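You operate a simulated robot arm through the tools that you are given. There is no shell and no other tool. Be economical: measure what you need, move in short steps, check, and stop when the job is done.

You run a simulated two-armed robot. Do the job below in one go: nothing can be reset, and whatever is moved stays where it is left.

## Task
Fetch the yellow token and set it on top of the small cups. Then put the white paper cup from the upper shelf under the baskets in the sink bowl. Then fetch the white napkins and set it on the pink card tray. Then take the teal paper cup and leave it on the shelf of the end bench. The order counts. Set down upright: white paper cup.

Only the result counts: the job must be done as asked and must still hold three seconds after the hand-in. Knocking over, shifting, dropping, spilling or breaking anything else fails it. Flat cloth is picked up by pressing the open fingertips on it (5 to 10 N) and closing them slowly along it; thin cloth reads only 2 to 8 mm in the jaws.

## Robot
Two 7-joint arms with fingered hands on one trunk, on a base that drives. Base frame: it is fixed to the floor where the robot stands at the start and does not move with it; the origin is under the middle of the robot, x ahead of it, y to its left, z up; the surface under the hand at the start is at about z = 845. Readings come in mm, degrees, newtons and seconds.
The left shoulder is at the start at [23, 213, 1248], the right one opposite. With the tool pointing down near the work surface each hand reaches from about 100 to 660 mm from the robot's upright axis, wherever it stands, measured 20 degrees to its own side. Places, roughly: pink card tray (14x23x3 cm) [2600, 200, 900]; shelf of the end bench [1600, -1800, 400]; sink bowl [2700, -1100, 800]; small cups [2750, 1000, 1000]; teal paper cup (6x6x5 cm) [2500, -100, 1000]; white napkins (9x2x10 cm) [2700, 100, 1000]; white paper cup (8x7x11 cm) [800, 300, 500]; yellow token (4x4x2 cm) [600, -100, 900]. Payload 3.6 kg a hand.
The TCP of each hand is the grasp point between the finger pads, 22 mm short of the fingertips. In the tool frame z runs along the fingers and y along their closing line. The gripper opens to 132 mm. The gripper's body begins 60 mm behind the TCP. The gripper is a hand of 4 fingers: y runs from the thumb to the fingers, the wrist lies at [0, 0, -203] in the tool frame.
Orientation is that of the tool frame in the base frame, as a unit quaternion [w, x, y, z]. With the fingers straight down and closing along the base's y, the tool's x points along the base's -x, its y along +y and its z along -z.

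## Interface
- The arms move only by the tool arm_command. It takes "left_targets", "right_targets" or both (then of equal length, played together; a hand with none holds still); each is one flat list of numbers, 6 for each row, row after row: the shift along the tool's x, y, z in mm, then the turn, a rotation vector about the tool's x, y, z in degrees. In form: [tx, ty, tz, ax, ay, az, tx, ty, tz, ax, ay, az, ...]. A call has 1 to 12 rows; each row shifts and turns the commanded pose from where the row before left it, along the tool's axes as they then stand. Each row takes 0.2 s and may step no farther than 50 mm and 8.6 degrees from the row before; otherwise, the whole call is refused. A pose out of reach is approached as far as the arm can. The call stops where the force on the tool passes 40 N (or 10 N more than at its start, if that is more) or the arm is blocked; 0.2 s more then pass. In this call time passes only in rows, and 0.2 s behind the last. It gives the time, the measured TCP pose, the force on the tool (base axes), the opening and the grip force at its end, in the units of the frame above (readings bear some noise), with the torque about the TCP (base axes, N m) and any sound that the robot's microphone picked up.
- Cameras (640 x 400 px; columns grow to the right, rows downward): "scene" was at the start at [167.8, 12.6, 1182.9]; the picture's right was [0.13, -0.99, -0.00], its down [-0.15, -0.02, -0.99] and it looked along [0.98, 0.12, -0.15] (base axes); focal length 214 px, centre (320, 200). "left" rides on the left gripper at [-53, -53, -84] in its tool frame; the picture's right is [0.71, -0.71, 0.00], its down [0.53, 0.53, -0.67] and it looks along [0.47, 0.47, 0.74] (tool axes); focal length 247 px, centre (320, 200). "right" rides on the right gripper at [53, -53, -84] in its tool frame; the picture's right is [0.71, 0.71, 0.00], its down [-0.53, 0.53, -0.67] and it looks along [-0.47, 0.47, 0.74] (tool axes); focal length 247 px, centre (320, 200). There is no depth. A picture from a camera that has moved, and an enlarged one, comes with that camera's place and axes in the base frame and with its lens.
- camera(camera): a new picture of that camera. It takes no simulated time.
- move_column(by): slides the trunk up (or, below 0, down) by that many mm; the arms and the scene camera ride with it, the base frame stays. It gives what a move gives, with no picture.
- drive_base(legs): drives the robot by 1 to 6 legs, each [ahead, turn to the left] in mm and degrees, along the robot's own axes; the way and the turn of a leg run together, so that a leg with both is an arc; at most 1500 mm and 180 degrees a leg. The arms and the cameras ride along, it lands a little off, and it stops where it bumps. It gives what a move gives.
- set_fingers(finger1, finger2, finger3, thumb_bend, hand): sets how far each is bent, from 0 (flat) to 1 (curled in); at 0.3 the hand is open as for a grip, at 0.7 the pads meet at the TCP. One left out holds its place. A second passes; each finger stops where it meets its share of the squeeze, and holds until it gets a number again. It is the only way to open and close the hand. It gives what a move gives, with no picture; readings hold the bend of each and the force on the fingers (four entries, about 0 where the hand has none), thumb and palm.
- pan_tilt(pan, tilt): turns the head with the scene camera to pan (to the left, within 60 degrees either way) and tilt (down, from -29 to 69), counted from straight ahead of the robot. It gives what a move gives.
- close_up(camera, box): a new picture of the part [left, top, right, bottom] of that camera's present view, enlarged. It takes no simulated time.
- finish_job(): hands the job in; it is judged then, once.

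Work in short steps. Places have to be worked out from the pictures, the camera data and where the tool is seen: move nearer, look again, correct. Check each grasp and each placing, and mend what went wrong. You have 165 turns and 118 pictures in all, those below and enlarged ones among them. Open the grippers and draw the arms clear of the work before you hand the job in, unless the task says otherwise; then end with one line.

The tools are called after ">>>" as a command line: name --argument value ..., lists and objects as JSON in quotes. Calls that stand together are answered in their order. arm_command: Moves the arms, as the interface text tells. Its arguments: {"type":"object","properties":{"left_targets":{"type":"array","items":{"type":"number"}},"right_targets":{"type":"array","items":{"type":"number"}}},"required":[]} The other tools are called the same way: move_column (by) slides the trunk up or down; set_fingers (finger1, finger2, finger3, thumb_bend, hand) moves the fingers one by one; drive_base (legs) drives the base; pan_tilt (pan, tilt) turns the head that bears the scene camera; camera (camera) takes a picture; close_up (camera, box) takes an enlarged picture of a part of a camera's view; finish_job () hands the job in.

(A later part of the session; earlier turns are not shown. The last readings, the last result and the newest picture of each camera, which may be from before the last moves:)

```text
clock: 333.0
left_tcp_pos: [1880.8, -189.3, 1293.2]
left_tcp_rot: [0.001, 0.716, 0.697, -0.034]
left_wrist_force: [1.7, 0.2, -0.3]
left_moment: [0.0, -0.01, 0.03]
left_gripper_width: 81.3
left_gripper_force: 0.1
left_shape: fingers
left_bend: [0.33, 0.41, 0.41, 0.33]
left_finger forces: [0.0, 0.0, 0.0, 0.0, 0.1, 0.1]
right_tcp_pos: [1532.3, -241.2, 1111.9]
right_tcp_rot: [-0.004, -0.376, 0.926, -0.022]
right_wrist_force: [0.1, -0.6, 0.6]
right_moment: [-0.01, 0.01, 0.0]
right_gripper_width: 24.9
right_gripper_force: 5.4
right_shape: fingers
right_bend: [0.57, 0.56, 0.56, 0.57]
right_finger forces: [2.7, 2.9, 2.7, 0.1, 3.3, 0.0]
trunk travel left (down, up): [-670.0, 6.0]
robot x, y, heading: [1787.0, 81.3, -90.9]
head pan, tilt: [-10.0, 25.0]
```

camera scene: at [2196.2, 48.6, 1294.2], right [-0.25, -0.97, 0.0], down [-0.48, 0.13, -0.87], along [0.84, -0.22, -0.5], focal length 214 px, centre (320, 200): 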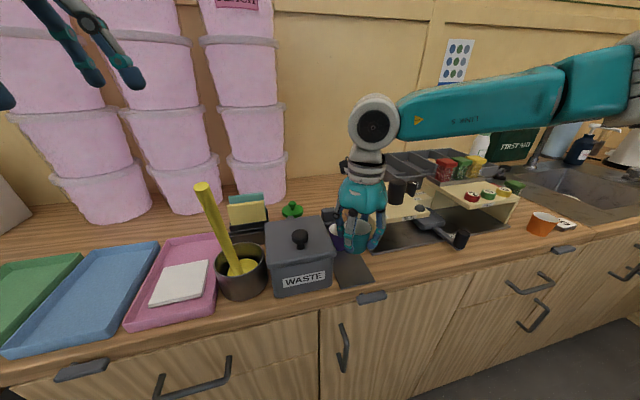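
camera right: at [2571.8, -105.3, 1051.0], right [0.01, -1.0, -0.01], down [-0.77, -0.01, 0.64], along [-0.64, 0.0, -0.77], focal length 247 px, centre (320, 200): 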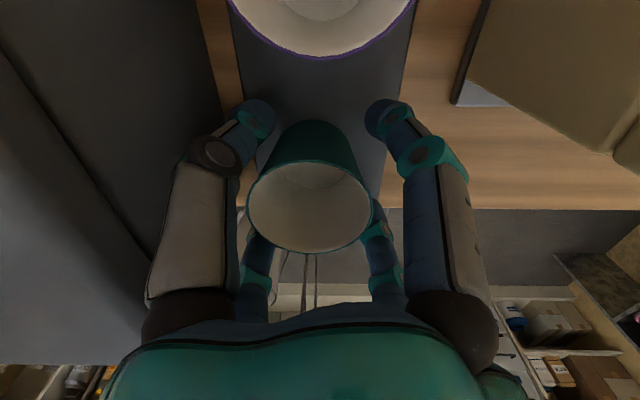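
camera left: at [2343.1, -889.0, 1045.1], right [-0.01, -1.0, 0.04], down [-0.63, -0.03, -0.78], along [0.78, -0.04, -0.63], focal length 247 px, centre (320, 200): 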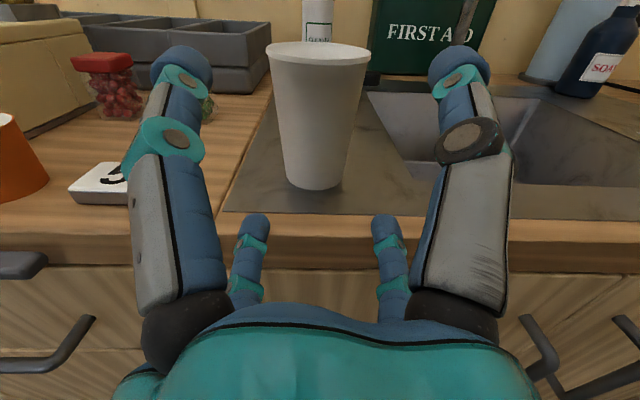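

Drive on toward the bench, lower the column by 400, and look at the shelf.

>>> drive_base --legs '[[1000, 0]]'

>>> move_column --by -400

>>> pan_tilt --pan -10 --tilt 18

>>> camera --camera "scene"

```text
clock: 338.2
left_tcp_pos: [1868.1, -1209.1, 1294.2]
left_tcp_rot: [0.001, 0.716, 0.698, -0.034]
left_wrist_force: [-1.0, 0.1, -0.8]
left_moment: [0.01, -0.02, 0.0]
left_gripper_width: 81.1
left_gripper_force: 0.0
left_shape: fingers
left_bend: [0.33, 0.41, 0.41, 0.33]
left_finger forces: [0.0, 0.0, 0.0, 0.0, 0.0, 0.0]
right_tcp_pos: [1520.0, -1262.8, 1113.0]
right_tcp_rot: [-0.004, -0.377, 0.926, -0.023]
right_wrist_force: [0.4, -0.1, -0.1]
right_moment: [-0.01, 0.02, 0.01]
right_gripper_width: 24.9
right_gripper_force: 5.5
right_shape: fingers
right_bend: [0.57, 0.56, 0.56, 0.57]
right_finger forces: [2.7, 2.7, 2.6, 0.0, 3.3, 0.0]
trunk travel left (down, up): [-670.0, 6.0]
robot x, y, heading: [1775.4, -938.3, -90.6]
head pan, tilt: [-10.0, 25.0]
```

```text
clock: 342.1
left_tcp_pos: [1868.5, -1209.5, 894.4]
left_tcp_rot: [0.001, 0.716, 0.697, -0.035]
left_wrist_force: [-1.3, 0.0, -0.7]
left_moment: [-0.03, -0.03, 0.02]
left_gripper_width: 81.1
left_gripper_force: 0.0
left_shape: fingers
left_bend: [0.33, 0.41, 0.41, 0.33]
left_finger forces: [0.0, 0.0, 0.0, 0.1, 0.0, 0.0]
right_tcp_pos: [1520.2, -1264.0, 711.6]
right_tcp_rot: [-0.004, -0.377, 0.926, -0.023]
right_wrist_force: [0.2, 0.0, -0.2]
right_moment: [0.03, -0.02, 0.0]
right_gripper_width: 24.5
right_gripper_force: 5.2
right_shape: fingers
right_bend: [0.57, 0.56, 0.56, 0.57]
right_finger forces: [2.5, 2.9, 2.7, 0.1, 3.4, 0.0]
trunk travel left (down, up): [-270.0, 406.0]
robot x, y, heading: [1775.5, -938.2, -90.6]
head pan, tilt: [-10.0, 25.0]
```

```text
clock: 342.8
left_tcp_pos: [1869.0, -1209.8, 894.0]
left_tcp_rot: [0.001, 0.716, 0.697, -0.034]
left_wrist_force: [-0.2, 0.5, 0.4]
left_moment: [0.03, 0.03, -0.01]
left_gripper_width: 81.3
left_gripper_force: 0.0
left_shape: fingers
left_bend: [0.33, 0.41, 0.41, 0.33]
left_finger forces: [0.0, 0.1, 0.1, 0.0, 0.0, 0.0]
right_tcp_pos: [1520.1, -1261.7, 712.4]
right_tcp_rot: [-0.004, -0.377, 0.926, -0.022]
right_wrist_force: [-0.4, -0.7, -0.7]
right_moment: [-0.01, 0.03, -0.02]
right_gripper_width: 24.7
right_gripper_force: 5.7
right_shape: fingers
right_bend: [0.57, 0.56, 0.56, 0.57]
right_finger forces: [2.6, 2.7, 2.6, 0.0, 3.4, 0.1]
trunk travel left (down, up): [-270.0, 406.0]
robot x, y, heading: [1777.8, -937.8, -90.8]
head pan, tilt: [-10.0, 18.0]
```

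```text
12 pictures are left
camera scene: at [1756.8, -1107.1, 905.7], right [-0.98, 0.18, 0.0], down [0.06, 0.3, -0.95], along [-0.18, -0.93, -0.31], focal length 214 px, centre (320, 200)
```

scene: 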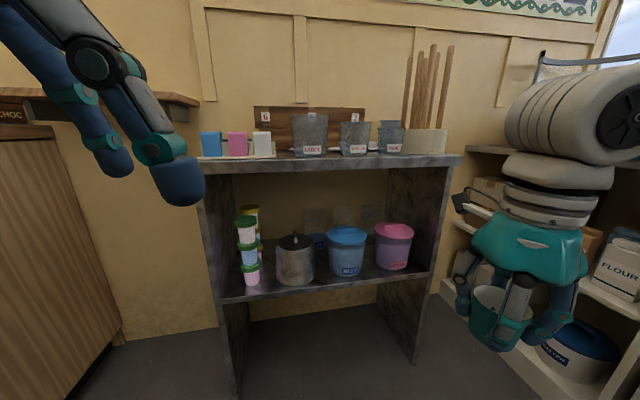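

The shelf (z≈415, front edge y≈-1657, top slab underside ≈770) has a gap between the canister and blue bucket at x≈1625. I'll drive closer, lower to just above shelf height outside, and check.

>>> drive_base --legs '[[240, 0]]'

>>> move_column --by -230

>>> arm_command --right_targets '[-25, -24, 0, 0, 0, 0, -25, -24, 0, 0, 0, 0, -25, -24, 0, 0, 0, 0]'

>>> camera --camera "scene"

```text
clock: 344.5
left_tcp_pos: [1868.9, -1443.6, 894.7]
left_tcp_rot: [0.002, 0.714, 0.699, -0.034]
left_wrist_force: [-0.3, -0.5, 0.5]
left_moment: [-0.01, 0.0, 0.02]
left_gripper_width: 80.9
left_gripper_force: 0.0
left_shape: fingers
left_bend: [0.33, 0.41, 0.41, 0.33]
left_finger forces: [0.0, 0.0, 0.1, 0.1, 0.0, 0.0]
right_tcp_pos: [1520.9, -1499.6, 711.9]
right_tcp_rot: [-0.003, -0.378, 0.926, -0.022]
right_wrist_force: [-0.8, -0.2, 0.2]
right_moment: [-0.02, 0.02, -0.01]
right_gripper_width: 24.9
right_gripper_force: 5.6
right_shape: fingers
right_bend: [0.57, 0.56, 0.56, 0.57]
right_finger forces: [2.6, 2.8, 2.6, 0.1, 3.4, 0.0]
trunk travel left (down, up): [-270.0, 406.0]
robot x, y, heading: [1772.5, -1174.8, -90.1]
head pan, tilt: [-10.0, 18.0]
```

```text
clock: 346.9
left_tcp_pos: [1867.8, -1450.5, 649.3]
left_tcp_rot: [-0.026, 0.713, 0.701, -0.007]
left_wrist_force: [0.3, 0.7, -1.6]
left_moment: [0.02, 0.0, 0.0]
left_gripper_width: 81.2
left_gripper_force: 0.1
left_shape: fingers
left_bend: [0.33, 0.41, 0.41, 0.33]
left_finger forces: [0.1, 0.0, 0.0, 0.1, 0.1, 0.1]
right_tcp_pos: [1520.3, -1483.4, 444.5]
right_tcp_rot: [0.025, -0.378, 0.924, 0.047]
right_wrist_force: [0.7, 0.4, 0.5]
right_moment: [0.02, 0.01, -0.02]
right_gripper_width: 24.3
right_gripper_force: 4.6
right_shape: fingers
right_bend: [0.57, 0.56, 0.57, 0.57]
right_finger forces: [2.5, 2.4, 2.6, 0.0, 3.1, 0.0]
trunk travel left (down, up): [-40.0, 636.0]
robot x, y, heading: [1773.4, -1170.7, -90.2]
head pan, tilt: [-10.0, 18.0]
```

```text
clock: 347.7
left_tcp_pos: [1868.2, -1451.0, 648.9]
left_tcp_rot: [-0.027, 0.713, 0.701, -0.007]
left_wrist_force: [-0.2, 0.1, -0.7]
left_moment: [-0.01, -0.04, -0.01]
left_gripper_width: 81.2
left_gripper_force: 0.1
left_shape: fingers
left_bend: [0.33, 0.41, 0.41, 0.33]
left_finger forces: [0.1, 0.0, 0.1, 0.0, 0.0, 0.1]
right_tcp_pos: [1625.2, -1481.6, 447.2]
right_tcp_rot: [0.025, -0.378, 0.924, 0.048]
right_wrist_force: [-0.1, 0.1, -0.5]
right_moment: [0.01, 0.03, -0.04]
right_gripper_width: 24.6
right_gripper_force: 5.2
right_shape: fingers
right_bend: [0.57, 0.56, 0.57, 0.57]
right_finger forces: [2.5, 2.5, 2.5, 0.0, 3.0, 0.1]
trunk travel left (down, up): [-40.0, 636.0]
robot x, y, heading: [1772.2, -1172.5, -90.3]
head pan, tilt: [-10.0, 18.0]
```

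```text
11 pictures are left
camera scene: at [1755.5, -1346.4, 668.0], right [-0.98, 0.18, 0.0], down [0.06, 0.31, -0.95], along [-0.17, -0.94, -0.31], focal length 214 px, centre (320, 200)
```

scene: 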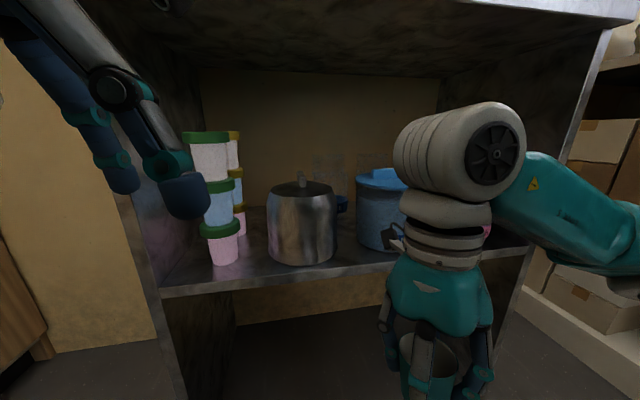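

The cup is slightly tilted and low. I'll raise 28 mm, straighten the tilt, and move in 125 mm, then check.

>>> arm_command --right_targets '[0, 0, -30, 0, 0, 0, 0, 0, 0, 4.4, 4.3, 0, 29.6, -30.3, 0, 0, 0, 0, 29.6, -30.3, 0, 0, 0, 0, 29.6, -30.3, 0, 0, 0, 0]'

>>> camera --camera "scene"

```text
clock: 348.9
left_tcp_pos: [1867.7, -1450.9, 649.1]
left_tcp_rot: [-0.026, 0.713, 0.701, -0.006]
left_wrist_force: [-0.8, 0.2, 0.0]
left_moment: [0.01, -0.02, 0.03]
left_gripper_width: 81.2
left_gripper_force: 0.0
left_shape: fingers
left_bend: [0.33, 0.41, 0.41, 0.33]
left_finger forces: [0.0, 0.0, 0.1, 0.0, 0.0, 0.0]
right_tcp_pos: [1624.4, -1615.0, 474.9]
right_tcp_rot: [0.005, -0.38, 0.925, -0.002]
right_wrist_force: [2.7, 1.6, 0.4]
right_moment: [-0.19, 0.33, 0.33]
right_gripper_width: 24.4
right_gripper_force: 5.3
right_shape: fingers
right_bend: [0.57, 0.56, 0.57, 0.57]
right_finger forces: [2.4, 2.5, 2.6, 0.0, 2.9, 0.1]
trunk travel left (down, up): [-40.0, 636.0]
robot x, y, heading: [1775.0, -1175.6, -90.1]
head pan, tilt: [-10.0, 18.0]
heard: snap
```

```text
10 pictures are left
camera scene: at [1755.7, -1346.4, 668.0], right [-0.98, 0.18, 0.0], down [0.05, 0.31, -0.95], along [-0.17, -0.94, -0.31], focal length 214 px, centre (320, 200)
```

scene: 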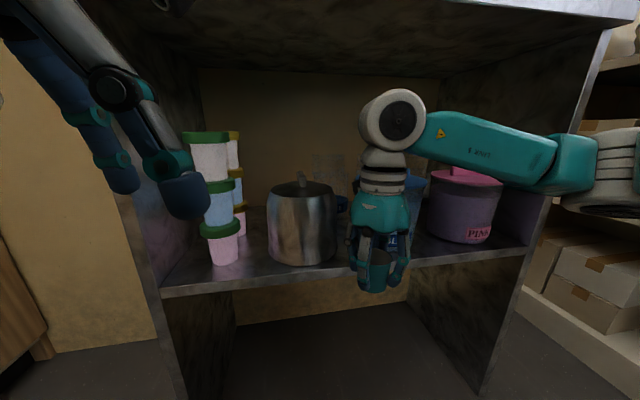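

A snap was heard and a small side force shows on the hand. Look closely before going on.

>>> close_up --camera "scene" --box '[250, 90, 530, 310]'

>>> camera --camera "right"

```text
1.82 times, centred on (390, 200) of scene
camera zoom: at [1755.7, -1346.4, 668.0], right [-0.98, 0.18, 0.0], down [0.05, 0.31, -0.95], along [-0.17, -0.94, -0.31], focal length 390 px, centre (193, 200)
```

zoom: 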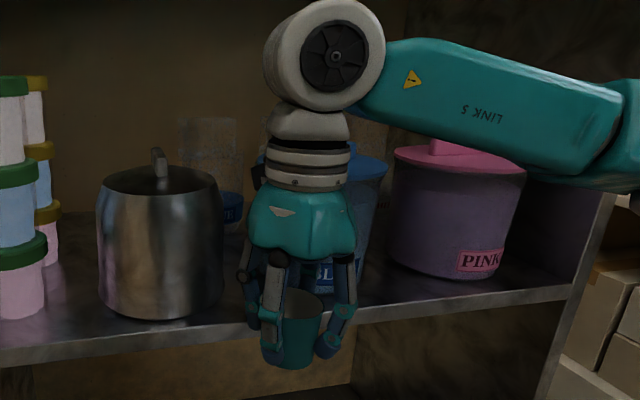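

```text
8 pictures are left
camera right: at [1622.3, -1690.7, 558.0], right [-1.0, 0.01, -0.01], down [0.0, 0.74, 0.67], along [0.01, 0.67, -0.74], focal length 247 px, centre (320, 200)
```

right: 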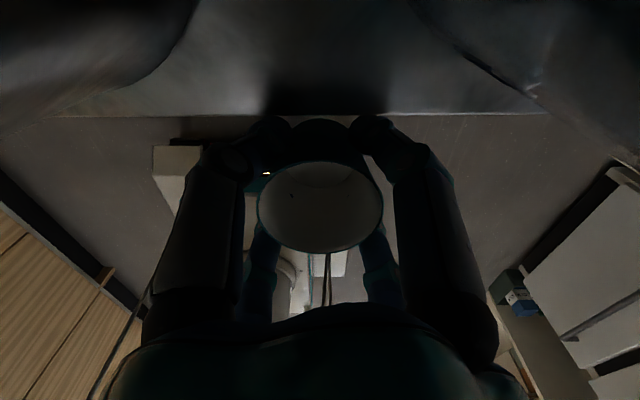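

The camera on the hand leads into the narrow gap, likely brushing the blue bucket, and the elbow nears the side panel. I'll back straight out, check the bucket, and then use the wider gap between canister and cup stack with the hand turned so its camera stays outside; the left arm moves away first.

>>> arm_command --right_targets '[-29.6, 30.3, 0, 0, 0, 0, -29.6, 30.3, 0, 0, 0, 0, -29.6, 30.3, 0, 0, 0, 0]' --left_targets '[40, 25, -30, 0, 0, 0, 40, 25, -30, 0, 0, 0, 40, 25, -30, 0, 0, 0]'

>>> arm_command --right_targets '[0, 0, 0, 0, 0, 8.3, 0, 0, 0, 0, 0, 8.3, 0, 0, 0, 0, 0, 8.3, 0, 0, 0, 0, 0, 8.3, 0, 0, 0, 0, 0, 8.3, 0, 0, 0, 0, 0, 8.3, 0, 0, 0, 0, 0, 8.3, 0, 0, 0, 0, 0, 8.3, 0, 0, 0, 0, 0, 8.3, 0, 0, 0, 0, 0, 8.3, 0, 0, 0, 0, 0, 8.3, 0, 0, 0, 0, 0, 8.3]'

>>> arm_command --right_targets '[0, 0, 0, 0, 0, 8.3, 0, 0, 0, 0, 0, 8.3, 0, 0, 0, 0, 0, 8.3, 0, 0, 0, 0, 0, 8.3]'

>>> camera --camera "scene"

```text
refused: row 1 steps farther than a row can; nothing moved
```

```text
clock: 351.5
left_tcp_pos: [1868.9, -1451.4, 650.2]
left_tcp_rot: [-0.027, 0.713, 0.701, -0.008]
left_wrist_force: [0.7, 0.3, 0.8]
left_moment: [-0.02, 0.01, 0.01]
left_gripper_width: 81.0
left_gripper_force: 0.0
left_shape: fingers
left_bend: [0.33, 0.41, 0.41, 0.33]
left_finger forces: [0.0, 0.0, 0.1, 0.1, 0.1, 0.0]
right_tcp_pos: [1624.0, -1612.4, 476.4]
right_tcp_rot: [0.005, 0.464, 0.886, 0.003]
right_wrist_force: [0.3, -0.6, -0.5]
right_moment: [0.0, 0.05, -0.03]
right_gripper_width: 24.0
right_gripper_force: 5.8
right_shape: fingers
right_bend: [0.57, 0.56, 0.56, 0.58]
right_finger forces: [2.4, 2.7, 2.7, 0.0, 3.3, 0.0]
trunk travel left (down, up): [-40.0, 636.0]
robot x, y, heading: [1770.8, -1169.5, -90.0]
head pan, tilt: [-10.0, 18.0]
```

```text
clock: 352.5
left_tcp_pos: [1868.9, -1451.0, 650.1]
left_tcp_rot: [-0.026, 0.713, 0.701, -0.006]
left_wrist_force: [0.1, -1.4, -0.4]
left_moment: [-0.01, -0.02, 0.0]
left_gripper_width: 81.1
left_gripper_force: 0.1
left_shape: fingers
left_bend: [0.33, 0.41, 0.41, 0.33]
left_finger forces: [0.1, 0.0, 0.0, 0.0, 0.0, 0.0]
right_tcp_pos: [1624.0, -1612.9, 477.8]
right_tcp_rot: [0.005, 0.698, 0.716, 0.004]
right_wrist_force: [1.2, 4.8, 3.8]
right_moment: [-0.01, -0.05, 0.05]
right_gripper_width: 24.4
right_gripper_force: 11.2
right_shape: fingers
right_bend: [0.56, 0.56, 0.57, 0.58]
right_finger forces: [3.2, 2.5, 13.2, 0.0, 3.2, 0.0]
trunk travel left (down, up): [-40.0, 636.0]
robot x, y, heading: [1771.5, -1173.1, -90.2]
head pan, tilt: [-10.0, 18.0]
```

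```text
7 pictures are left
camera scene: at [1755.7, -1346.2, 668.1], right [-0.98, 0.18, 0.0], down [0.05, 0.3, -0.95], along [-0.17, -0.94, -0.31], focal length 214 px, centre (320, 200)
```

scene: 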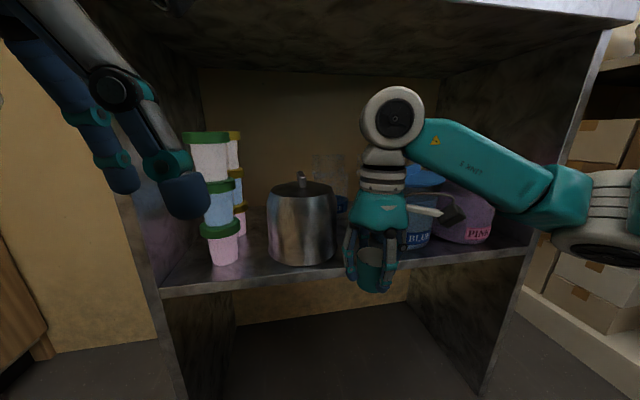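

The back-out was refused (step too long), so the turn happened in place; the front digit now touches the shelf edge, meaning the shelf top is near z≈455. I'll back out properly, raise 35 mm, and clear the left arm.

>>> arm_command --right_targets '[40, 0, 0, 0, 0, 0, 40, 0, -10, 0, 0, 0, 30, 0, -25, 0, 0, 0, 0, 0, 0, 0, 0, 0]' --left_targets '[30, 20, -25, 0, 0, 0, 30, 20, -25, 0, 0, 0, 30, 20, -25, 0, 0, 0, 30, 20, -25, 0, 0, 0]'

>>> arm_command --right_targets '[0, 47, 0, 0, 0, 0, 0, 47, 0, 0, 0, 0, 0, 47, 0, 0, 0, 0, 0, 47, 0, 0, 0, 0]'

>>> camera --camera "scene"

```text
clock: 353.6
left_tcp_pos: [1878.9, -1428.0, 701.1]
left_tcp_rot: [0.003, 0.7, 0.714, -0.018]
left_wrist_force: [53.9, -143.6, -53.8]
left_moment: [9.03, 4.63, -3.8]
left_gripper_width: 81.1
left_gripper_force: 0.1
left_shape: fingers
left_bend: [0.33, 0.41, 0.41, 0.33]
left_finger forces: [0.0, 0.1, 0.0, 0.0, 0.0, 0.0]
left hand out of reach, approached as far as the arm can: row 1, 2, 3, 4
right_tcp_pos: [1592.3, -1535.4, 478.9]
right_tcp_rot: [0.005, 0.696, 0.718, 0.003]
right_wrist_force: [-0.5, 0.0, -0.2]
right_moment: [0.02, 0.01, -0.01]
right_gripper_width: 24.3
right_gripper_force: 5.9
right_shape: fingers
right_bend: [0.57, 0.56, 0.57, 0.58]
right_finger forces: [2.3, 2.8, 2.8, 0.1, 3.1, 0.0]
right hand out of reach, approached as far as the arm can: row 2, 3
trunk travel left (down, up): [-40.0, 636.0]
robot x, y, heading: [1772.2, -1173.2, -90.2]
head pan, tilt: [-10.0, 18.0]
stopped in row 4 (left hand): the force on the tool passed its limit at 574 N (the readings are from after the stop); the commanded pose is now the measured one
```

```text
clock: 353.9
left_tcp_pos: [1877.2, -1427.3, 701.5]
left_tcp_rot: [0.0, 0.699, 0.715, -0.015]
left_wrist_force: [31.0, -78.5, -31.6]
left_moment: [4.95, 2.71, -2.26]
left_gripper_width: 80.9
left_gripper_force: 0.0
left_shape: fingers
left_bend: [0.33, 0.41, 0.41, 0.33]
left_finger forces: [0.1, 0.0, 0.1, 0.0, 0.0, 0.0]
right_tcp_pos: [1597.7, -1538.0, 474.7]
right_tcp_rot: [0.005, 0.697, 0.717, 0.004]
right_wrist_force: [-0.2, 0.3, -0.1]
right_moment: [-0.03, -0.01, 0.03]
right_gripper_width: 24.3
right_gripper_force: 5.8
right_shape: fingers
right_bend: [0.57, 0.56, 0.57, 0.58]
right_finger forces: [2.2, 2.8, 2.9, 0.0, 3.2, 0.0]
right hand out of reach, approached as far as the arm can: row 1
trunk travel left (down, up): [-40.0, 636.0]
robot x, y, heading: [1771.3, -1172.4, -90.2]
head pan, tilt: [-10.0, 18.0]
stopped in row 1 (left hand): the force on the tool passed its limit at 178 N (the readings are from after the stop); the commanded pose is now the measured one
```

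```text
6 pictures are left
camera scene: at [1755.5, -1346.5, 667.9], right [-0.98, 0.18, 0.0], down [0.06, 0.31, -0.95], along [-0.17, -0.94, -0.31], focal length 214 px, centre (320, 200)
```

scene: 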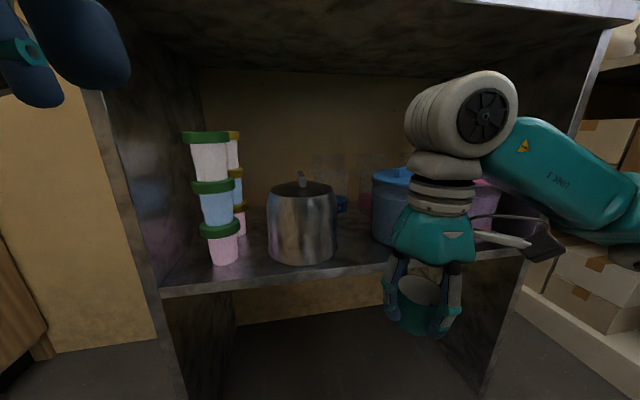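

The left arm pressed against the robot itself; relieve it by moving it forward slightly and up. Then raise the right hand 35 mm.

>>> arm_command --left_targets '[-15, 0, 0, 0, 0, 0, -15, 0, -5, 0, 0, 0]'

>>> arm_command --left_targets '[0, 0, -25, 0, 0, 0, 0, 0, -25, 0, 0, 0, 0, 0, -25, 0, 0, 0, 0, 0, -25, 0, 0, 0]' --right_targets '[-10, 0, -12, 0, 0, 0, -10, 0, -12, 0, 0, 0, -10, 0, -12, 0, 0, 0, -10, 0, 0, 0, 0, 0]'

```text
clock: 354.4
left_tcp_pos: [1878.8, -1458.8, 708.2]
left_tcp_rot: [0.004, 0.7, 0.714, -0.018]
left_wrist_force: [-1.1, 0.8, -0.8]
left_moment: [-0.02, -0.01, 0.0]
left_gripper_width: 80.9
left_gripper_force: 0.0
left_shape: fingers
left_bend: [0.33, 0.41, 0.41, 0.33]
left_finger forces: [0.0, 0.0, 0.1, 0.0, 0.0, 0.0]
right_tcp_pos: [1596.6, -1538.6, 474.8]
right_tcp_rot: [0.004, 0.697, 0.717, 0.006]
right_wrist_force: [-0.4, 0.2, -0.2]
right_moment: [0.02, 0.04, -0.01]
right_gripper_width: 24.3
right_gripper_force: 5.4
right_shape: fingers
right_bend: [0.57, 0.56, 0.57, 0.58]
right_finger forces: [2.3, 2.7, 2.9, 0.1, 3.2, 0.0]
trunk travel left (down, up): [-40.0, 636.0]
robot x, y, heading: [1772.0, -1176.6, -90.2]
head pan, tilt: [-10.0, 18.0]
```

```text
clock: 355.4
left_tcp_pos: [1881.4, -1455.6, 808.1]
left_tcp_rot: [0.002, 0.701, 0.713, -0.018]
left_wrist_force: [-0.1, 0.1, 0.7]
left_moment: [0.04, 0.0, 0.0]
left_gripper_width: 80.9
left_gripper_force: 0.2
left_shape: fingers
left_bend: [0.33, 0.41, 0.41, 0.33]
left_finger forces: [0.0, 0.0, 0.1, 0.0, 0.1, 0.0]
right_tcp_pos: [1599.6, -1577.8, 510.7]
right_tcp_rot: [0.006, 0.696, 0.718, 0.005]
right_wrist_force: [0.1, -0.2, -0.5]
right_moment: [0.02, 0.03, -0.02]
right_gripper_width: 24.1
right_gripper_force: 5.2
right_shape: fingers
right_bend: [0.57, 0.56, 0.57, 0.58]
right_finger forces: [2.2, 2.8, 2.9, 0.1, 3.2, 0.0]
trunk travel left (down, up): [-40.0, 636.0]
robot x, y, heading: [1771.9, -1174.1, -90.1]
head pan, tilt: [-10.0, 18.0]
```

Relieved. Now slide the right hand sideways to x≈1815.

>>> arm_command --right_targets '[0, 43, 0, 0, 0, 0, 0, 43, 0, 0, 0, 0, 0, 43, 0, 0, 0, 0, 0, 43, 0, 0, 0, 0, 0, 43, 0, 0, 0, 0]'

>>> camera --camera "scene"

```text
clock: 356.6
left_tcp_pos: [1880.6, -1455.4, 808.0]
left_tcp_rot: [0.003, 0.7, 0.714, -0.017]
left_wrist_force: [-0.4, 0.6, 0.0]
left_moment: [0.0, -0.01, 0.02]
left_gripper_width: 81.2
left_gripper_force: 0.0
left_shape: fingers
left_bend: [0.33, 0.41, 0.41, 0.33]
left_finger forces: [0.1, 0.1, 0.0, 0.1, 0.0, 0.0]
right_tcp_pos: [1803.8, -1607.3, 488.5]
right_tcp_rot: [0.005, 0.696, 0.718, 0.005]
right_wrist_force: [0.6, 0.6, -0.4]
right_moment: [0.0, -0.04, -0.01]
right_gripper_width: 24.3
right_gripper_force: 5.5
right_shape: fingers
right_bend: [0.57, 0.56, 0.57, 0.58]
right_finger forces: [2.2, 2.7, 3.0, 0.1, 3.3, 0.0]
right hand out of reach, approached as far as the arm can: row 1, 2, 3, 4
trunk travel left (down, up): [-40.0, 636.0]
robot x, y, heading: [1769.8, -1172.7, -90.3]
head pan, tilt: [-10.0, 18.0]
```

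```text
5 pictures are left
camera scene: at [1755.5, -1346.6, 667.9], right [-0.98, 0.18, 0.0], down [0.06, 0.31, -0.95], along [-0.17, -0.94, -0.31], focal length 214 px, centre (320, 200)
```

scene: 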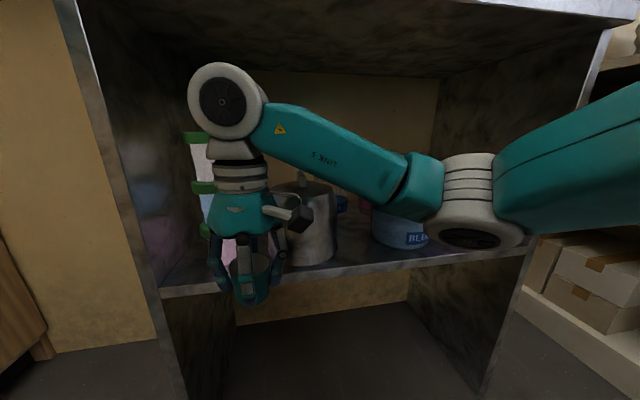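

The hand lines up with the gap left of the canister. Raise 25 mm and move in to y≈-1688.

>>> arm_command --right_targets '[0, 4, -25, 0, 0, 0, -20, 4, 0, 0, 0, 0, -20, 0, 0, 0, 0, 0, -20, 0, 0, 0, 0, 0, -20, 0, 0, 0, 0, 0]'

>>> camera --camera "scene"

```text
clock: 357.9
left_tcp_pos: [1881.0, -1456.5, 808.0]
left_tcp_rot: [0.002, 0.7, 0.714, -0.017]
left_wrist_force: [1.4, -0.6, 0.5]
left_moment: [0.02, -0.01, 0.02]
left_gripper_width: 81.1
left_gripper_force: 0.1
left_shape: fingers
left_bend: [0.33, 0.41, 0.41, 0.33]
left_finger forces: [0.0, 0.0, 0.0, 0.0, 0.0, 0.1]
right_tcp_pos: [1815.0, -1693.7, 508.5]
right_tcp_rot: [0.005, 0.697, 0.717, 0.005]
right_wrist_force: [0.4, 0.5, -0.3]
right_moment: [0.01, 0.03, -0.05]
right_gripper_width: 24.4
right_gripper_force: 5.9
right_shape: fingers
right_bend: [0.57, 0.56, 0.57, 0.58]
right_finger forces: [2.3, 3.0, 2.9, 0.1, 3.8, 0.0]
right hand out of reach, approached as far as the arm can: row 1
trunk travel left (down, up): [-40.0, 636.0]
robot x, y, heading: [1773.4, -1174.2, -90.3]
head pan, tilt: [-10.0, 18.0]
```

```text
4 pictures are left
camera scene: at [1755.7, -1346.6, 667.9], right [-0.98, 0.18, 0.0], down [0.05, 0.31, -0.95], along [-0.17, -0.94, -0.31], focal length 214 px, centre (320, 200)
```

scene: 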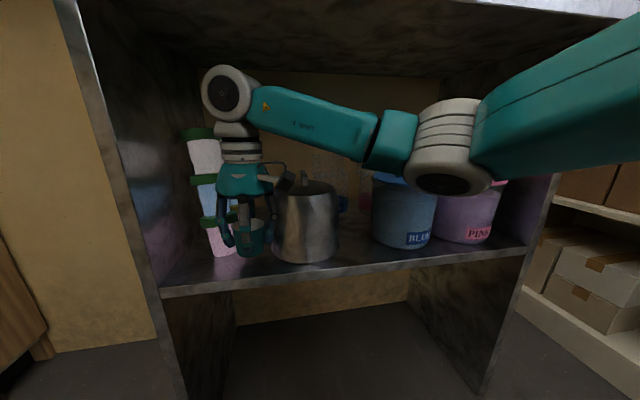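

Over the gap in front, with clearance to canister and stack. Lower in small steps until contact.

>>> arm_command --right_targets '[0, 0, 5, 0, 0, 0, 0, 0, 5, 0, 0, 0, 0, 0, 4, 0, 0, 0, 0, 0, 4, 0, 0, 0]'

```text
clock: 358.9
left_tcp_pos: [1880.8, -1456.1, 808.1]
left_tcp_rot: [0.002, 0.701, 0.713, -0.017]
left_wrist_force: [-0.3, 0.1, -0.5]
left_moment: [-0.01, -0.03, -0.02]
left_gripper_width: 81.0
left_gripper_force: 0.1
left_shape: fingers
left_bend: [0.33, 0.41, 0.41, 0.33]
left_finger forces: [0.1, 0.0, 0.0, 0.0, 0.0, 0.0]
right_tcp_pos: [1815.1, -1695.8, 491.3]
right_tcp_rot: [0.005, 0.696, 0.718, 0.005]
right_wrist_force: [-0.1, 0.3, -0.5]
right_moment: [-0.05, 0.02, -0.03]
right_gripper_width: 24.1
right_gripper_force: 6.1
right_shape: fingers
right_bend: [0.57, 0.56, 0.57, 0.58]
right_finger forces: [2.3, 2.9, 2.8, 0.1, 4.0, 0.1]
trunk travel left (down, up): [-40.0, 636.0]
robot x, y, heading: [1772.3, -1174.2, -90.0]
head pan, tilt: [-10.0, 18.0]
```

>>> arm_command --right_targets '[0, 0, 4, 0, 0, 0, 0, 0, 3, 0, 0, 0, 0, 0, 3, 0, 0, 0]'

```text
clock: 359.6
left_tcp_pos: [1879.9, -1456.6, 808.7]
left_tcp_rot: [0.003, 0.7, 0.714, -0.016]
left_wrist_force: [-0.3, 1.1, 0.6]
left_moment: [-0.01, 0.0, 0.02]
left_gripper_width: 81.1
left_gripper_force: 0.1
left_shape: fingers
left_bend: [0.33, 0.41, 0.41, 0.33]
left_finger forces: [0.0, 0.0, 0.0, 0.1, 0.0, 0.0]
right_tcp_pos: [1815.0, -1694.6, 482.3]
right_tcp_rot: [0.006, 0.696, 0.718, 0.004]
right_wrist_force: [-1.1, -0.7, 7.2]
right_moment: [0.0, -0.03, 0.01]
right_gripper_width: 23.3
right_gripper_force: 5.0
right_shape: fingers
right_bend: [0.57, 0.56, 0.57, 0.58]
right_finger forces: [2.0, 3.4, 2.8, 0.0, 2.9, 0.1]
trunk travel left (down, up): [-40.0, 636.0]
robot x, y, heading: [1774.0, -1172.6, -90.4]
head pan, tilt: [-10.0, 18.0]
```

Contact at 7 N. Open slightly and evenly, then check.

>>> set_fingers --hand "right" --finger1 0.5 --finger2 0.5 --finger3 0.5 --thumb_bend 0.5

>>> arm_command --right_targets '[0, 0, -8, 0, 0, 0, 0, 0, -10, 0, 0, 0, 0, 0, -10, 0, 0, 0, 0, 0, -10, 0, 0, 0]'

>>> camera --camera "right"

```text
clock: 360.6
left_tcp_pos: [1880.2, -1455.9, 807.5]
left_tcp_rot: [0.003, 0.701, 0.713, -0.018]
left_wrist_force: [0.0, -0.2, 0.8]
left_moment: [0.01, 0.02, -0.01]
left_gripper_width: 81.1
left_gripper_force: 0.1
left_shape: fingers
left_bend: [0.33, 0.41, 0.41, 0.33]
left_finger forces: [0.0, 0.1, 0.1, 0.0, 0.0, 0.1]
right_tcp_pos: [1816.5, -1694.1, 482.1]
right_tcp_rot: [0.004, 0.696, 0.718, 0.005]
right_wrist_force: [0.0, 1.4, -0.7]
right_moment: [0.03, 0.02, 0.0]
right_gripper_width: 40.2
right_gripper_force: 0.4
right_shape: fingers
right_bend: [0.5, 0.51, 0.5, 0.5]
right_finger forces: [0.0, 0.7, 0.1, 0.1, 0.5, 0.1]
trunk travel left (down, up): [-40.0, 636.0]
robot x, y, heading: [1775.7, -1175.8, -90.3]
head pan, tilt: [-10.0, 18.0]
```

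```text
clock: 361.6
left_tcp_pos: [1881.1, -1455.4, 807.3]
left_tcp_rot: [0.002, 0.701, 0.713, -0.018]
left_wrist_force: [-0.3, 0.3, -0.8]
left_moment: [0.01, 0.03, 0.01]
left_gripper_width: 81.3
left_gripper_force: 0.1
left_shape: fingers
left_bend: [0.33, 0.41, 0.41, 0.33]
left_finger forces: [0.1, 0.0, 0.0, 0.1, 0.0, 0.0]
right_tcp_pos: [1814.2, -1694.6, 519.0]
right_tcp_rot: [0.005, 0.696, 0.718, 0.005]
right_wrist_force: [-0.1, 0.6, 0.4]
right_moment: [0.04, 0.0, 0.0]
right_gripper_width: 40.3
right_gripper_force: 0.1
right_shape: fingers
right_bend: [0.5, 0.5, 0.5, 0.5]
right_finger forces: [0.1, 0.1, 0.1, 0.0, 0.1, 0.1]
trunk travel left (down, up): [-40.0, 636.0]
robot x, y, heading: [1773.6, -1174.3, -90.2]
head pan, tilt: [-10.0, 18.0]
```

```text
3 pictures are left
camera right: at [1759.1, -1643.1, 602.3], right [0.68, 0.73, 0.01], down [0.53, -0.51, 0.68], along [0.5, -0.46, -0.74], focal length 247 px, centre (320, 200)
```

right: 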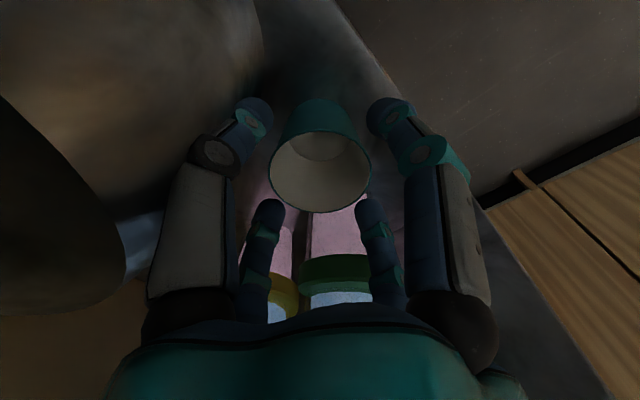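

The teal cup stands on the shelf. Raise a few more millimetres and withdraw.

>>> arm_command --right_targets '[0, 0, -9, 0, 0, 0, 20, 0, 0, 0, 0, 0, 30, 0, 0, 0, 0, 0, 35, 0, 0, 0, 0, 0]'

>>> drive_base --legs '[[-350, 0]]'

>>> camera --camera "scene"

```text
clock: 362.6
left_tcp_pos: [1881.0, -1455.5, 807.6]
left_tcp_rot: [0.003, 0.7, 0.714, -0.018]
left_wrist_force: [-0.6, 1.0, -0.6]
left_moment: [0.02, -0.01, -0.01]
left_gripper_width: 81.0
left_gripper_force: 0.1
left_shape: fingers
left_bend: [0.33, 0.41, 0.41, 0.33]
left_finger forces: [0.0, 0.0, 0.1, 0.0, 0.0, 0.0]
right_tcp_pos: [1815.4, -1623.4, 525.5]
right_tcp_rot: [0.008, 0.696, 0.718, 0.004]
right_wrist_force: [-1.5, -2.1, 14.1]
right_moment: [-0.65, 0.05, -0.13]
right_gripper_width: 40.4
right_gripper_force: 7.4
right_shape: fingers
right_bend: [0.5, 0.5, 0.46, 0.5]
right_finger forces: [0.0, 0.1, 14.4, 0.1, 0.1, 0.0]
right hand out of reach, approached as far as the arm can: row 4
trunk travel left (down, up): [-40.0, 636.0]
robot x, y, heading: [1769.9, -1175.8, -90.3]
head pan, tilt: [-10.0, 18.0]
```

```text
clock: 364.9
left_tcp_pos: [1880.9, -1111.2, 807.7]
left_tcp_rot: [0.002, 0.7, 0.714, -0.017]
left_wrist_force: [0.5, 0.4, -0.1]
left_moment: [0.03, -0.03, 0.01]
left_gripper_width: 81.1
left_gripper_force: 0.1
left_shape: fingers
left_bend: [0.33, 0.41, 0.41, 0.33]
left_finger forces: [0.1, 0.0, 0.1, 0.0, 0.1, 0.1]
right_tcp_pos: [1816.2, -1276.6, 523.2]
right_tcp_rot: [0.005, 0.696, 0.718, 0.006]
right_wrist_force: [0.8, 0.4, 0.0]
right_moment: [0.01, -0.03, -0.01]
right_gripper_width: 40.4
right_gripper_force: 0.0
right_shape: fingers
right_bend: [0.5, 0.5, 0.5, 0.5]
right_finger forces: [0.0, 0.1, 0.1, 0.1, 0.1, 0.0]
trunk travel left (down, up): [-40.0, 636.0]
robot x, y, heading: [1777.0, -828.6, -90.2]
head pan, tilt: [-10.0, 18.0]
```

```text
2 pictures are left
camera scene: at [1756.8, -1000.6, 667.9], right [-0.98, 0.18, 0.0], down [0.06, 0.31, -0.95], along [-0.17, -0.94, -0.31], focal length 214 px, centre (320, 200)
```

scene: 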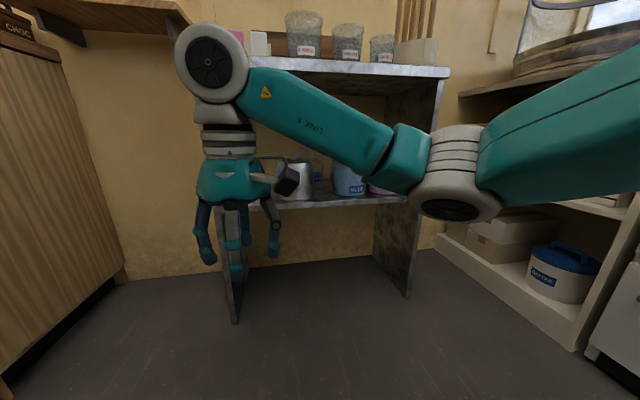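

The front digit touched the rim while leaving; I need to see the cup. Raise the column, move the hand aside, and look.

>>> arm_command --right_targets '[0, -45, 0, 0, 0, 0, 0, -45, 0, 0, 0, 0, 0, -45, 0, 0, 0, 0, 0, -45, 0, 0, 0, 0, 0, -45, 0, 0, 0, 0]'

>>> move_column --by 250

>>> pan_tilt --pan 5 --tilt 28

>>> close_up --camera "scene" --box '[180, 100, 440, 300]'

```text
clock: 366.1
left_tcp_pos: [1883.0, -1109.1, 808.1]
left_tcp_rot: [0.003, 0.701, 0.713, -0.017]
left_wrist_force: [0.4, -0.2, -0.6]
left_moment: [0.0, 0.01, -0.03]
left_gripper_width: 80.9
left_gripper_force: 0.0
left_shape: fingers
left_bend: [0.33, 0.41, 0.41, 0.33]
left_finger forces: [0.0, 0.0, 0.0, 0.1, 0.0, 0.1]
right_tcp_pos: [1590.3, -1287.5, 516.9]
right_tcp_rot: [0.005, 0.696, 0.718, 0.006]
right_wrist_force: [-0.5, 0.2, 0.9]
right_moment: [0.0, -0.02, 0.0]
right_gripper_width: 40.4
right_gripper_force: 0.0
right_shape: fingers
right_bend: [0.5, 0.5, 0.5, 0.5]
right_finger forces: [0.1, 0.1, 0.0, 0.1, 0.0, 0.1]
right hand out of reach, approached as far as the arm can: row 1
trunk travel left (down, up): [-40.0, 636.0]
robot x, y, heading: [1778.5, -828.2, -90.2]
head pan, tilt: [-10.0, 18.0]
```

```text
clock: 368.7
left_tcp_pos: [1881.3, -1110.8, 1058.6]
left_tcp_rot: [0.002, 0.701, 0.713, -0.017]
left_wrist_force: [-0.4, 0.1, -0.5]
left_moment: [-0.01, -0.01, 0.01]
left_gripper_width: 81.0
left_gripper_force: 0.1
left_shape: fingers
left_bend: [0.33, 0.41, 0.41, 0.33]
left_finger forces: [0.0, 0.1, 0.0, 0.0, 0.0, 0.0]
right_tcp_pos: [1591.4, -1289.0, 766.2]
right_tcp_rot: [0.005, 0.696, 0.718, 0.007]
right_wrist_force: [0.5, 0.2, 0.1]
right_moment: [0.0, -0.02, 0.02]
right_gripper_width: 40.4
right_gripper_force: 0.0
right_shape: fingers
right_bend: [0.5, 0.5, 0.5, 0.5]
right_finger forces: [0.0, 0.0, 0.0, 0.0, 0.0, 0.1]
trunk travel left (down, up): [-290.0, 386.0]
robot x, y, heading: [1773.5, -827.8, -90.1]
head pan, tilt: [-10.0, 18.0]
```

```text
clock: 369.4
left_tcp_pos: [1880.8, -1109.8, 1058.5]
left_tcp_rot: [0.003, 0.701, 0.713, -0.017]
left_wrist_force: [0.2, -0.4, 0.3]
left_moment: [-0.01, 0.01, 0.01]
left_gripper_width: 81.2
left_gripper_force: 0.0
left_shape: fingers
left_bend: [0.33, 0.41, 0.41, 0.33]
left_finger forces: [0.0, 0.1, 0.1, 0.0, 0.1, 0.0]
right_tcp_pos: [1591.5, -1289.9, 766.4]
right_tcp_rot: [0.005, 0.696, 0.718, 0.005]
right_wrist_force: [-0.1, -0.7, -0.7]
right_moment: [0.0, 0.02, 0.0]
right_gripper_width: 40.2
right_gripper_force: 0.0
right_shape: fingers
right_bend: [0.5, 0.5, 0.5, 0.5]
right_finger forces: [0.0, 0.1, 0.0, 0.0, 0.1, 0.0]
trunk travel left (down, up): [-290.0, 386.0]
robot x, y, heading: [1775.5, -828.9, -90.4]
head pan, tilt: [5.0, 28.0]
```

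```text
2.00 times, centred on (310, 200) of scene
camera zoom: at [1780.9, -995.2, 910.5], right [-1.0, -0.08, 0.0], down [-0.04, 0.47, -0.88], along [0.07, -0.88, -0.47], focal length 429 px, centre (340, 200)
```

zoom: 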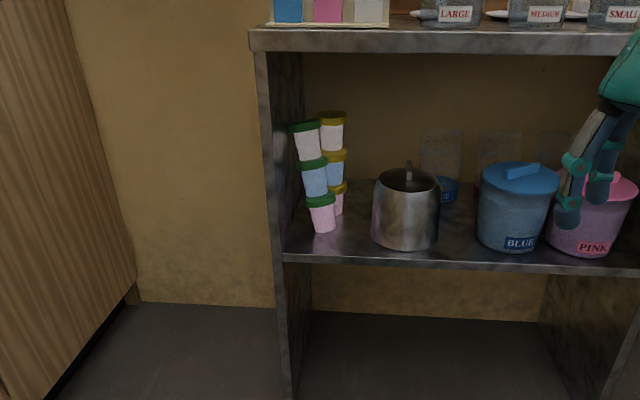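

The cup is no longer on the shelf: it was dragged off while withdrawing and must be on the floor. I'll clear the right arm from view and use a wide look down.

>>> arm_command --right_targets '[20, -40, 0, 0, 0, 0, 20, -40, 0, 0, 0, 0, 20, -40, 0, 0, 0, 0]'

>>> pan_tilt --pan 2 --tilt 48

>>> camera --camera "scene"

```text
clock: 370.2
left_tcp_pos: [1881.9, -1109.5, 1058.4]
left_tcp_rot: [0.003, 0.701, 0.713, -0.016]
left_wrist_force: [0.2, 0.1, 0.4]
left_moment: [-0.03, 0.01, 0.0]
left_gripper_width: 80.8
left_gripper_force: 0.0
left_shape: fingers
left_bend: [0.33, 0.41, 0.41, 0.33]
left_finger forces: [0.1, 0.0, 0.1, 0.0, 0.0, 0.1]
right_tcp_pos: [1467.5, -1235.9, 767.3]
right_tcp_rot: [0.006, 0.696, 0.718, 0.006]
right_wrist_force: [0.6, 0.2, -0.1]
right_moment: [0.02, 0.0, 0.02]
right_gripper_width: 40.6
right_gripper_force: 0.1
right_shape: fingers
right_bend: [0.5, 0.5, 0.5, 0.5]
right_finger forces: [0.1, 0.0, 0.0, 0.0, 0.1, 0.1]
trunk travel left (down, up): [-290.0, 386.0]
robot x, y, heading: [1774.6, -830.0, -90.3]
head pan, tilt: [5.0, 28.0]
```

```text
clock: 371.1
left_tcp_pos: [1881.6, -1110.9, 1057.9]
left_tcp_rot: [0.003, 0.701, 0.713, -0.017]
left_wrist_force: [-0.2, -0.7, 0.7]
left_moment: [-0.01, 0.02, 0.01]
left_gripper_width: 81.1
left_gripper_force: 0.0
left_shape: fingers
left_bend: [0.33, 0.41, 0.41, 0.33]
left_finger forces: [0.0, 0.0, 0.0, 0.0, 0.0, 0.0]
right_tcp_pos: [1469.1, -1235.6, 767.1]
right_tcp_rot: [0.006, 0.696, 0.718, 0.006]
right_wrist_force: [0.3, -0.6, -0.6]
right_moment: [0.0, 0.03, -0.01]
right_gripper_width: 40.5
right_gripper_force: 0.1
right_shape: fingers
right_bend: [0.5, 0.5, 0.5, 0.5]
right_finger forces: [0.0, 0.0, 0.0, 0.1, 0.0, 0.0]
trunk travel left (down, up): [-290.0, 386.0]
robot x, y, heading: [1778.6, -829.0, -90.3]
head pan, tilt: [2.0, 48.0]
```

```text
0 pictures are left
camera scene: at [1775.8, -982.9, 880.5], right [-1.0, -0.03, 0.0], down [-0.02, 0.74, -0.67], along [0.02, -0.67, -0.74], focal length 214 px, centre (320, 200)
```

scene: 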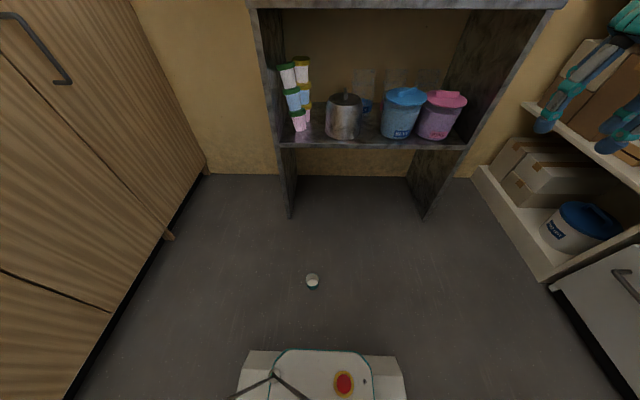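

The cup is on the floor at about [1818, -1312] (no pictures left, so I'll rely on coordinates). I'll turn left about 37° so it lies at my right front within floor reach.

>>> drive_base --legs '[[0, 20], [0, 17.5]]'

```text
clock: 373.6
left_tcp_pos: [2033.1, -982.7, 1057.6]
left_tcp_rot: [0.008, 0.429, 0.903, -0.015]
left_wrist_force: [-0.1, -0.4, 0.0]
left_moment: [-0.03, 0.02, 0.02]
left_gripper_width: 80.9
left_gripper_force: 0.0
left_shape: fingers
left_bend: [0.33, 0.41, 0.41, 0.33]
left_finger forces: [0.1, 0.0, 0.0, 0.1, 0.0, 0.1]
right_tcp_pos: [1786.9, -1336.8, 765.9]
right_tcp_rot: [0.003, 0.423, 0.906, 0.008]
right_wrist_force: [-0.2, 0.1, -0.3]
right_moment: [0.02, 0.0, -0.06]
right_gripper_width: 40.4
right_gripper_force: 0.0
right_shape: fingers
right_bend: [0.5, 0.5, 0.5, 0.5]
right_finger forces: [0.0, 0.0, 0.1, 0.1, 0.1, 0.0]
trunk travel left (down, up): [-290.0, 386.0]
robot x, y, heading: [1751.1, -844.5, -52.2]
head pan, tilt: [2.0, 48.0]
```

Drive 68 mm, open the hand, lower the column fully and bring the hand above the cup's floor position.

>>> drive_base --legs '[[68, 0]]'

>>> set_fingers --hand "right" --finger1 0.3 --finger2 0.3 --finger3 0.3 --thumb_bend 0.3

>>> move_column --by -285

```text
clock: 374.6
left_tcp_pos: [2075.9, -1040.3, 1057.7]
left_tcp_rot: [0.008, 0.43, 0.903, -0.015]
left_wrist_force: [0.0, 0.2, -0.7]
left_moment: [0.05, 0.0, -0.01]
left_gripper_width: 80.7
left_gripper_force: 0.1
left_shape: fingers
left_bend: [0.33, 0.41, 0.41, 0.33]
left_finger forces: [0.0, 0.0, 0.0, 0.1, 0.0, 0.0]
right_tcp_pos: [1830.4, -1392.7, 766.6]
right_tcp_rot: [0.002, 0.423, 0.906, 0.007]
right_wrist_force: [-0.3, -0.8, -0.4]
right_moment: [0.01, 0.01, 0.0]
right_gripper_width: 40.3
right_gripper_force: 0.2
right_shape: fingers
right_bend: [0.5, 0.5, 0.5, 0.5]
right_finger forces: [0.1, 0.0, 0.1, 0.1, 0.0, 0.1]
trunk travel left (down, up): [-290.0, 386.0]
robot x, y, heading: [1791.3, -898.7, -52.4]
head pan, tilt: [2.0, 48.0]
```

```text
clock: 375.6
left_tcp_pos: [2076.0, -1038.5, 1059.4]
left_tcp_rot: [0.008, 0.428, 0.904, -0.016]
left_wrist_force: [0.3, 0.0, 0.0]
left_moment: [0.02, 0.01, -0.03]
left_gripper_width: 80.9
left_gripper_force: 0.0
left_shape: fingers
left_bend: [0.33, 0.41, 0.41, 0.33]
left_finger forces: [0.1, 0.0, 0.0, 0.1, 0.0, 0.0]
right_tcp_pos: [1828.2, -1393.0, 766.6]
right_tcp_rot: [0.003, 0.423, 0.906, 0.007]
right_wrist_force: [0.6, -0.8, -0.6]
right_moment: [-0.02, 0.0, 0.0]
right_gripper_width: 87.5
right_gripper_force: 0.0
right_shape: fingers
right_bend: [0.3, 0.3, 0.3, 0.3]
right_finger forces: [0.0, 0.1, 0.0, 0.0, 0.1, 0.0]
trunk travel left (down, up): [-290.0, 386.0]
robot x, y, heading: [1791.8, -898.8, -52.3]
head pan, tilt: [2.0, 48.0]
```

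```text
clock: 378.5
left_tcp_pos: [2074.7, -1038.2, 774.8]
left_tcp_rot: [0.008, 0.429, 0.903, -0.016]
left_wrist_force: [1.2, -1.6, 0.9]
left_moment: [0.03, 0.06, -0.03]
left_gripper_width: 80.5
left_gripper_force: 0.2
left_shape: fingers
left_bend: [0.33, 0.41, 0.43, 0.33]
left_finger forces: [0.0, 0.1, 0.0, 0.0, 0.0, 0.1]
right_tcp_pos: [1827.7, -1391.8, 482.4]
right_tcp_rot: [0.004, 0.424, 0.906, 0.007]
right_wrist_force: [-0.1, 0.1, 0.2]
right_moment: [-0.01, 0.01, 0.02]
right_gripper_width: 87.5
right_gripper_force: 0.1
right_shape: fingers
right_bend: [0.3, 0.3, 0.3, 0.3]
right_finger forces: [0.0, 0.1, 0.0, 0.0, 0.0, 0.1]
trunk travel left (down, up): [-5.0, 671.0]
robot x, y, heading: [1793.2, -902.0, -52.1]
head pan, tilt: [2.0, 48.0]
```

Shift over the cup and descend most of the way.

>>> arm_command --right_targets '[34, 22, 10, 0, 0, 0, 34, 22, 10, 0, 0, 0, 0, 0, 45, 0, 0, 0, 0, 0, 45, 0, 0, 0, 0, 0, 45, 0, 0, 0, 0, 0, 45, 0, 0, 0, 0, 0, 45, 0, 0, 0, 0, 0, 45, 0, 0, 0, 0, 0, 30, 0, 0, 0]'

```text
clock: 380.5
left_tcp_pos: [2074.6, -1037.9, 774.6]
left_tcp_rot: [0.008, 0.429, 0.903, -0.015]
left_wrist_force: [0.9, -1.2, 2.0]
left_moment: [0.07, 0.04, -0.05]
left_gripper_width: 80.8
left_gripper_force: 0.1
left_shape: fingers
left_bend: [0.33, 0.41, 0.42, 0.33]
left_finger forces: [0.1, 0.0, 0.0, 0.1, 0.0, 0.0]
right_tcp_pos: [1842.1, -1325.4, 152.0]
right_tcp_rot: [0.003, 0.422, 0.907, 0.007]
right_wrist_force: [1.2, -0.1, 0.1]
right_moment: [-0.03, -0.02, 0.0]
right_gripper_width: 87.6
right_gripper_force: 0.0
right_shape: fingers
right_bend: [0.3, 0.3, 0.3, 0.3]
right_finger forces: [0.1, 0.1, 0.0, 0.0, 0.0, 0.0]
right hand out of reach, approached as far as the arm can: row 2
trunk travel left (down, up): [-5.0, 671.0]
robot x, y, heading: [1794.8, -898.8, -52.1]
head pan, tilt: [2.0, 48.0]
```

Correct the horizontal offset at this height.

>>> arm_command --right_targets '[13, -5, 0, 0, 0, 0, 12.4, -5, 0, 0, 0, 0, 0, 0, 30, 0, 0, 0]'

```text
clock: 381.3
left_tcp_pos: [2076.0, -1037.9, 774.1]
left_tcp_rot: [0.008, 0.429, 0.903, -0.015]
left_wrist_force: [1.1, -0.8, 3.5]
left_moment: [0.05, 0.06, -0.01]
left_gripper_width: 81.0
left_gripper_force: 0.1
left_shape: fingers
left_bend: [0.33, 0.41, 0.42, 0.33]
left_finger forces: [0.0, 0.1, 0.0, 0.0, 0.0, 0.0]
right_tcp_pos: [1819.3, -1311.0, 123.1]
right_tcp_rot: [0.004, 0.422, 0.907, 0.008]
right_wrist_force: [0.3, 0.1, -0.4]
right_moment: [-0.01, -0.03, 0.0]
right_gripper_width: 87.4
right_gripper_force: 0.0
right_shape: fingers
right_bend: [0.3, 0.3, 0.3, 0.3]
right_finger forces: [0.0, 0.1, 0.0, 0.0, 0.0, 0.0]
trunk travel left (down, up): [-5.0, 671.0]
robot x, y, heading: [1792.6, -902.4, -52.2]
head pan, tilt: [2.0, 48.0]
```

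Directly above. Descend to about 42 mm with the force guard.

>>> arm_command --right_targets '[0, 0, 25, 0, 0, 0, 0, 0, 25, 0, 0, 0, 0, 0, 18, 0, 0, 0, 0, 0, 12, 0, 0, 0]'

```text
clock: 382.3
left_tcp_pos: [2074.5, -1038.2, 773.6]
left_tcp_rot: [0.007, 0.429, 0.903, -0.015]
left_wrist_force: [1.2, -0.8, 3.4]
left_moment: [0.1, 0.06, 0.0]
left_gripper_width: 80.8
left_gripper_force: 0.1
left_shape: fingers
left_bend: [0.33, 0.41, 0.42, 0.33]
left_finger forces: [0.1, 0.1, 0.0, 0.1, 0.0, 0.0]
right_tcp_pos: [1819.0, -1313.8, 43.8]
right_tcp_rot: [0.004, 0.422, 0.906, 0.008]
right_wrist_force: [-0.3, 0.0, 0.1]
right_moment: [-0.02, 0.01, -0.01]
right_gripper_width: 87.5
right_gripper_force: 0.0
right_shape: fingers
right_bend: [0.3, 0.3, 0.3, 0.3]
right_finger forces: [0.0, 0.1, 0.0, 0.0, 0.1, 0.1]
trunk travel left (down, up): [-5.0, 671.0]
robot x, y, heading: [1793.9, -900.3, -52.3]
head pan, tilt: [2.0, 48.0]
```

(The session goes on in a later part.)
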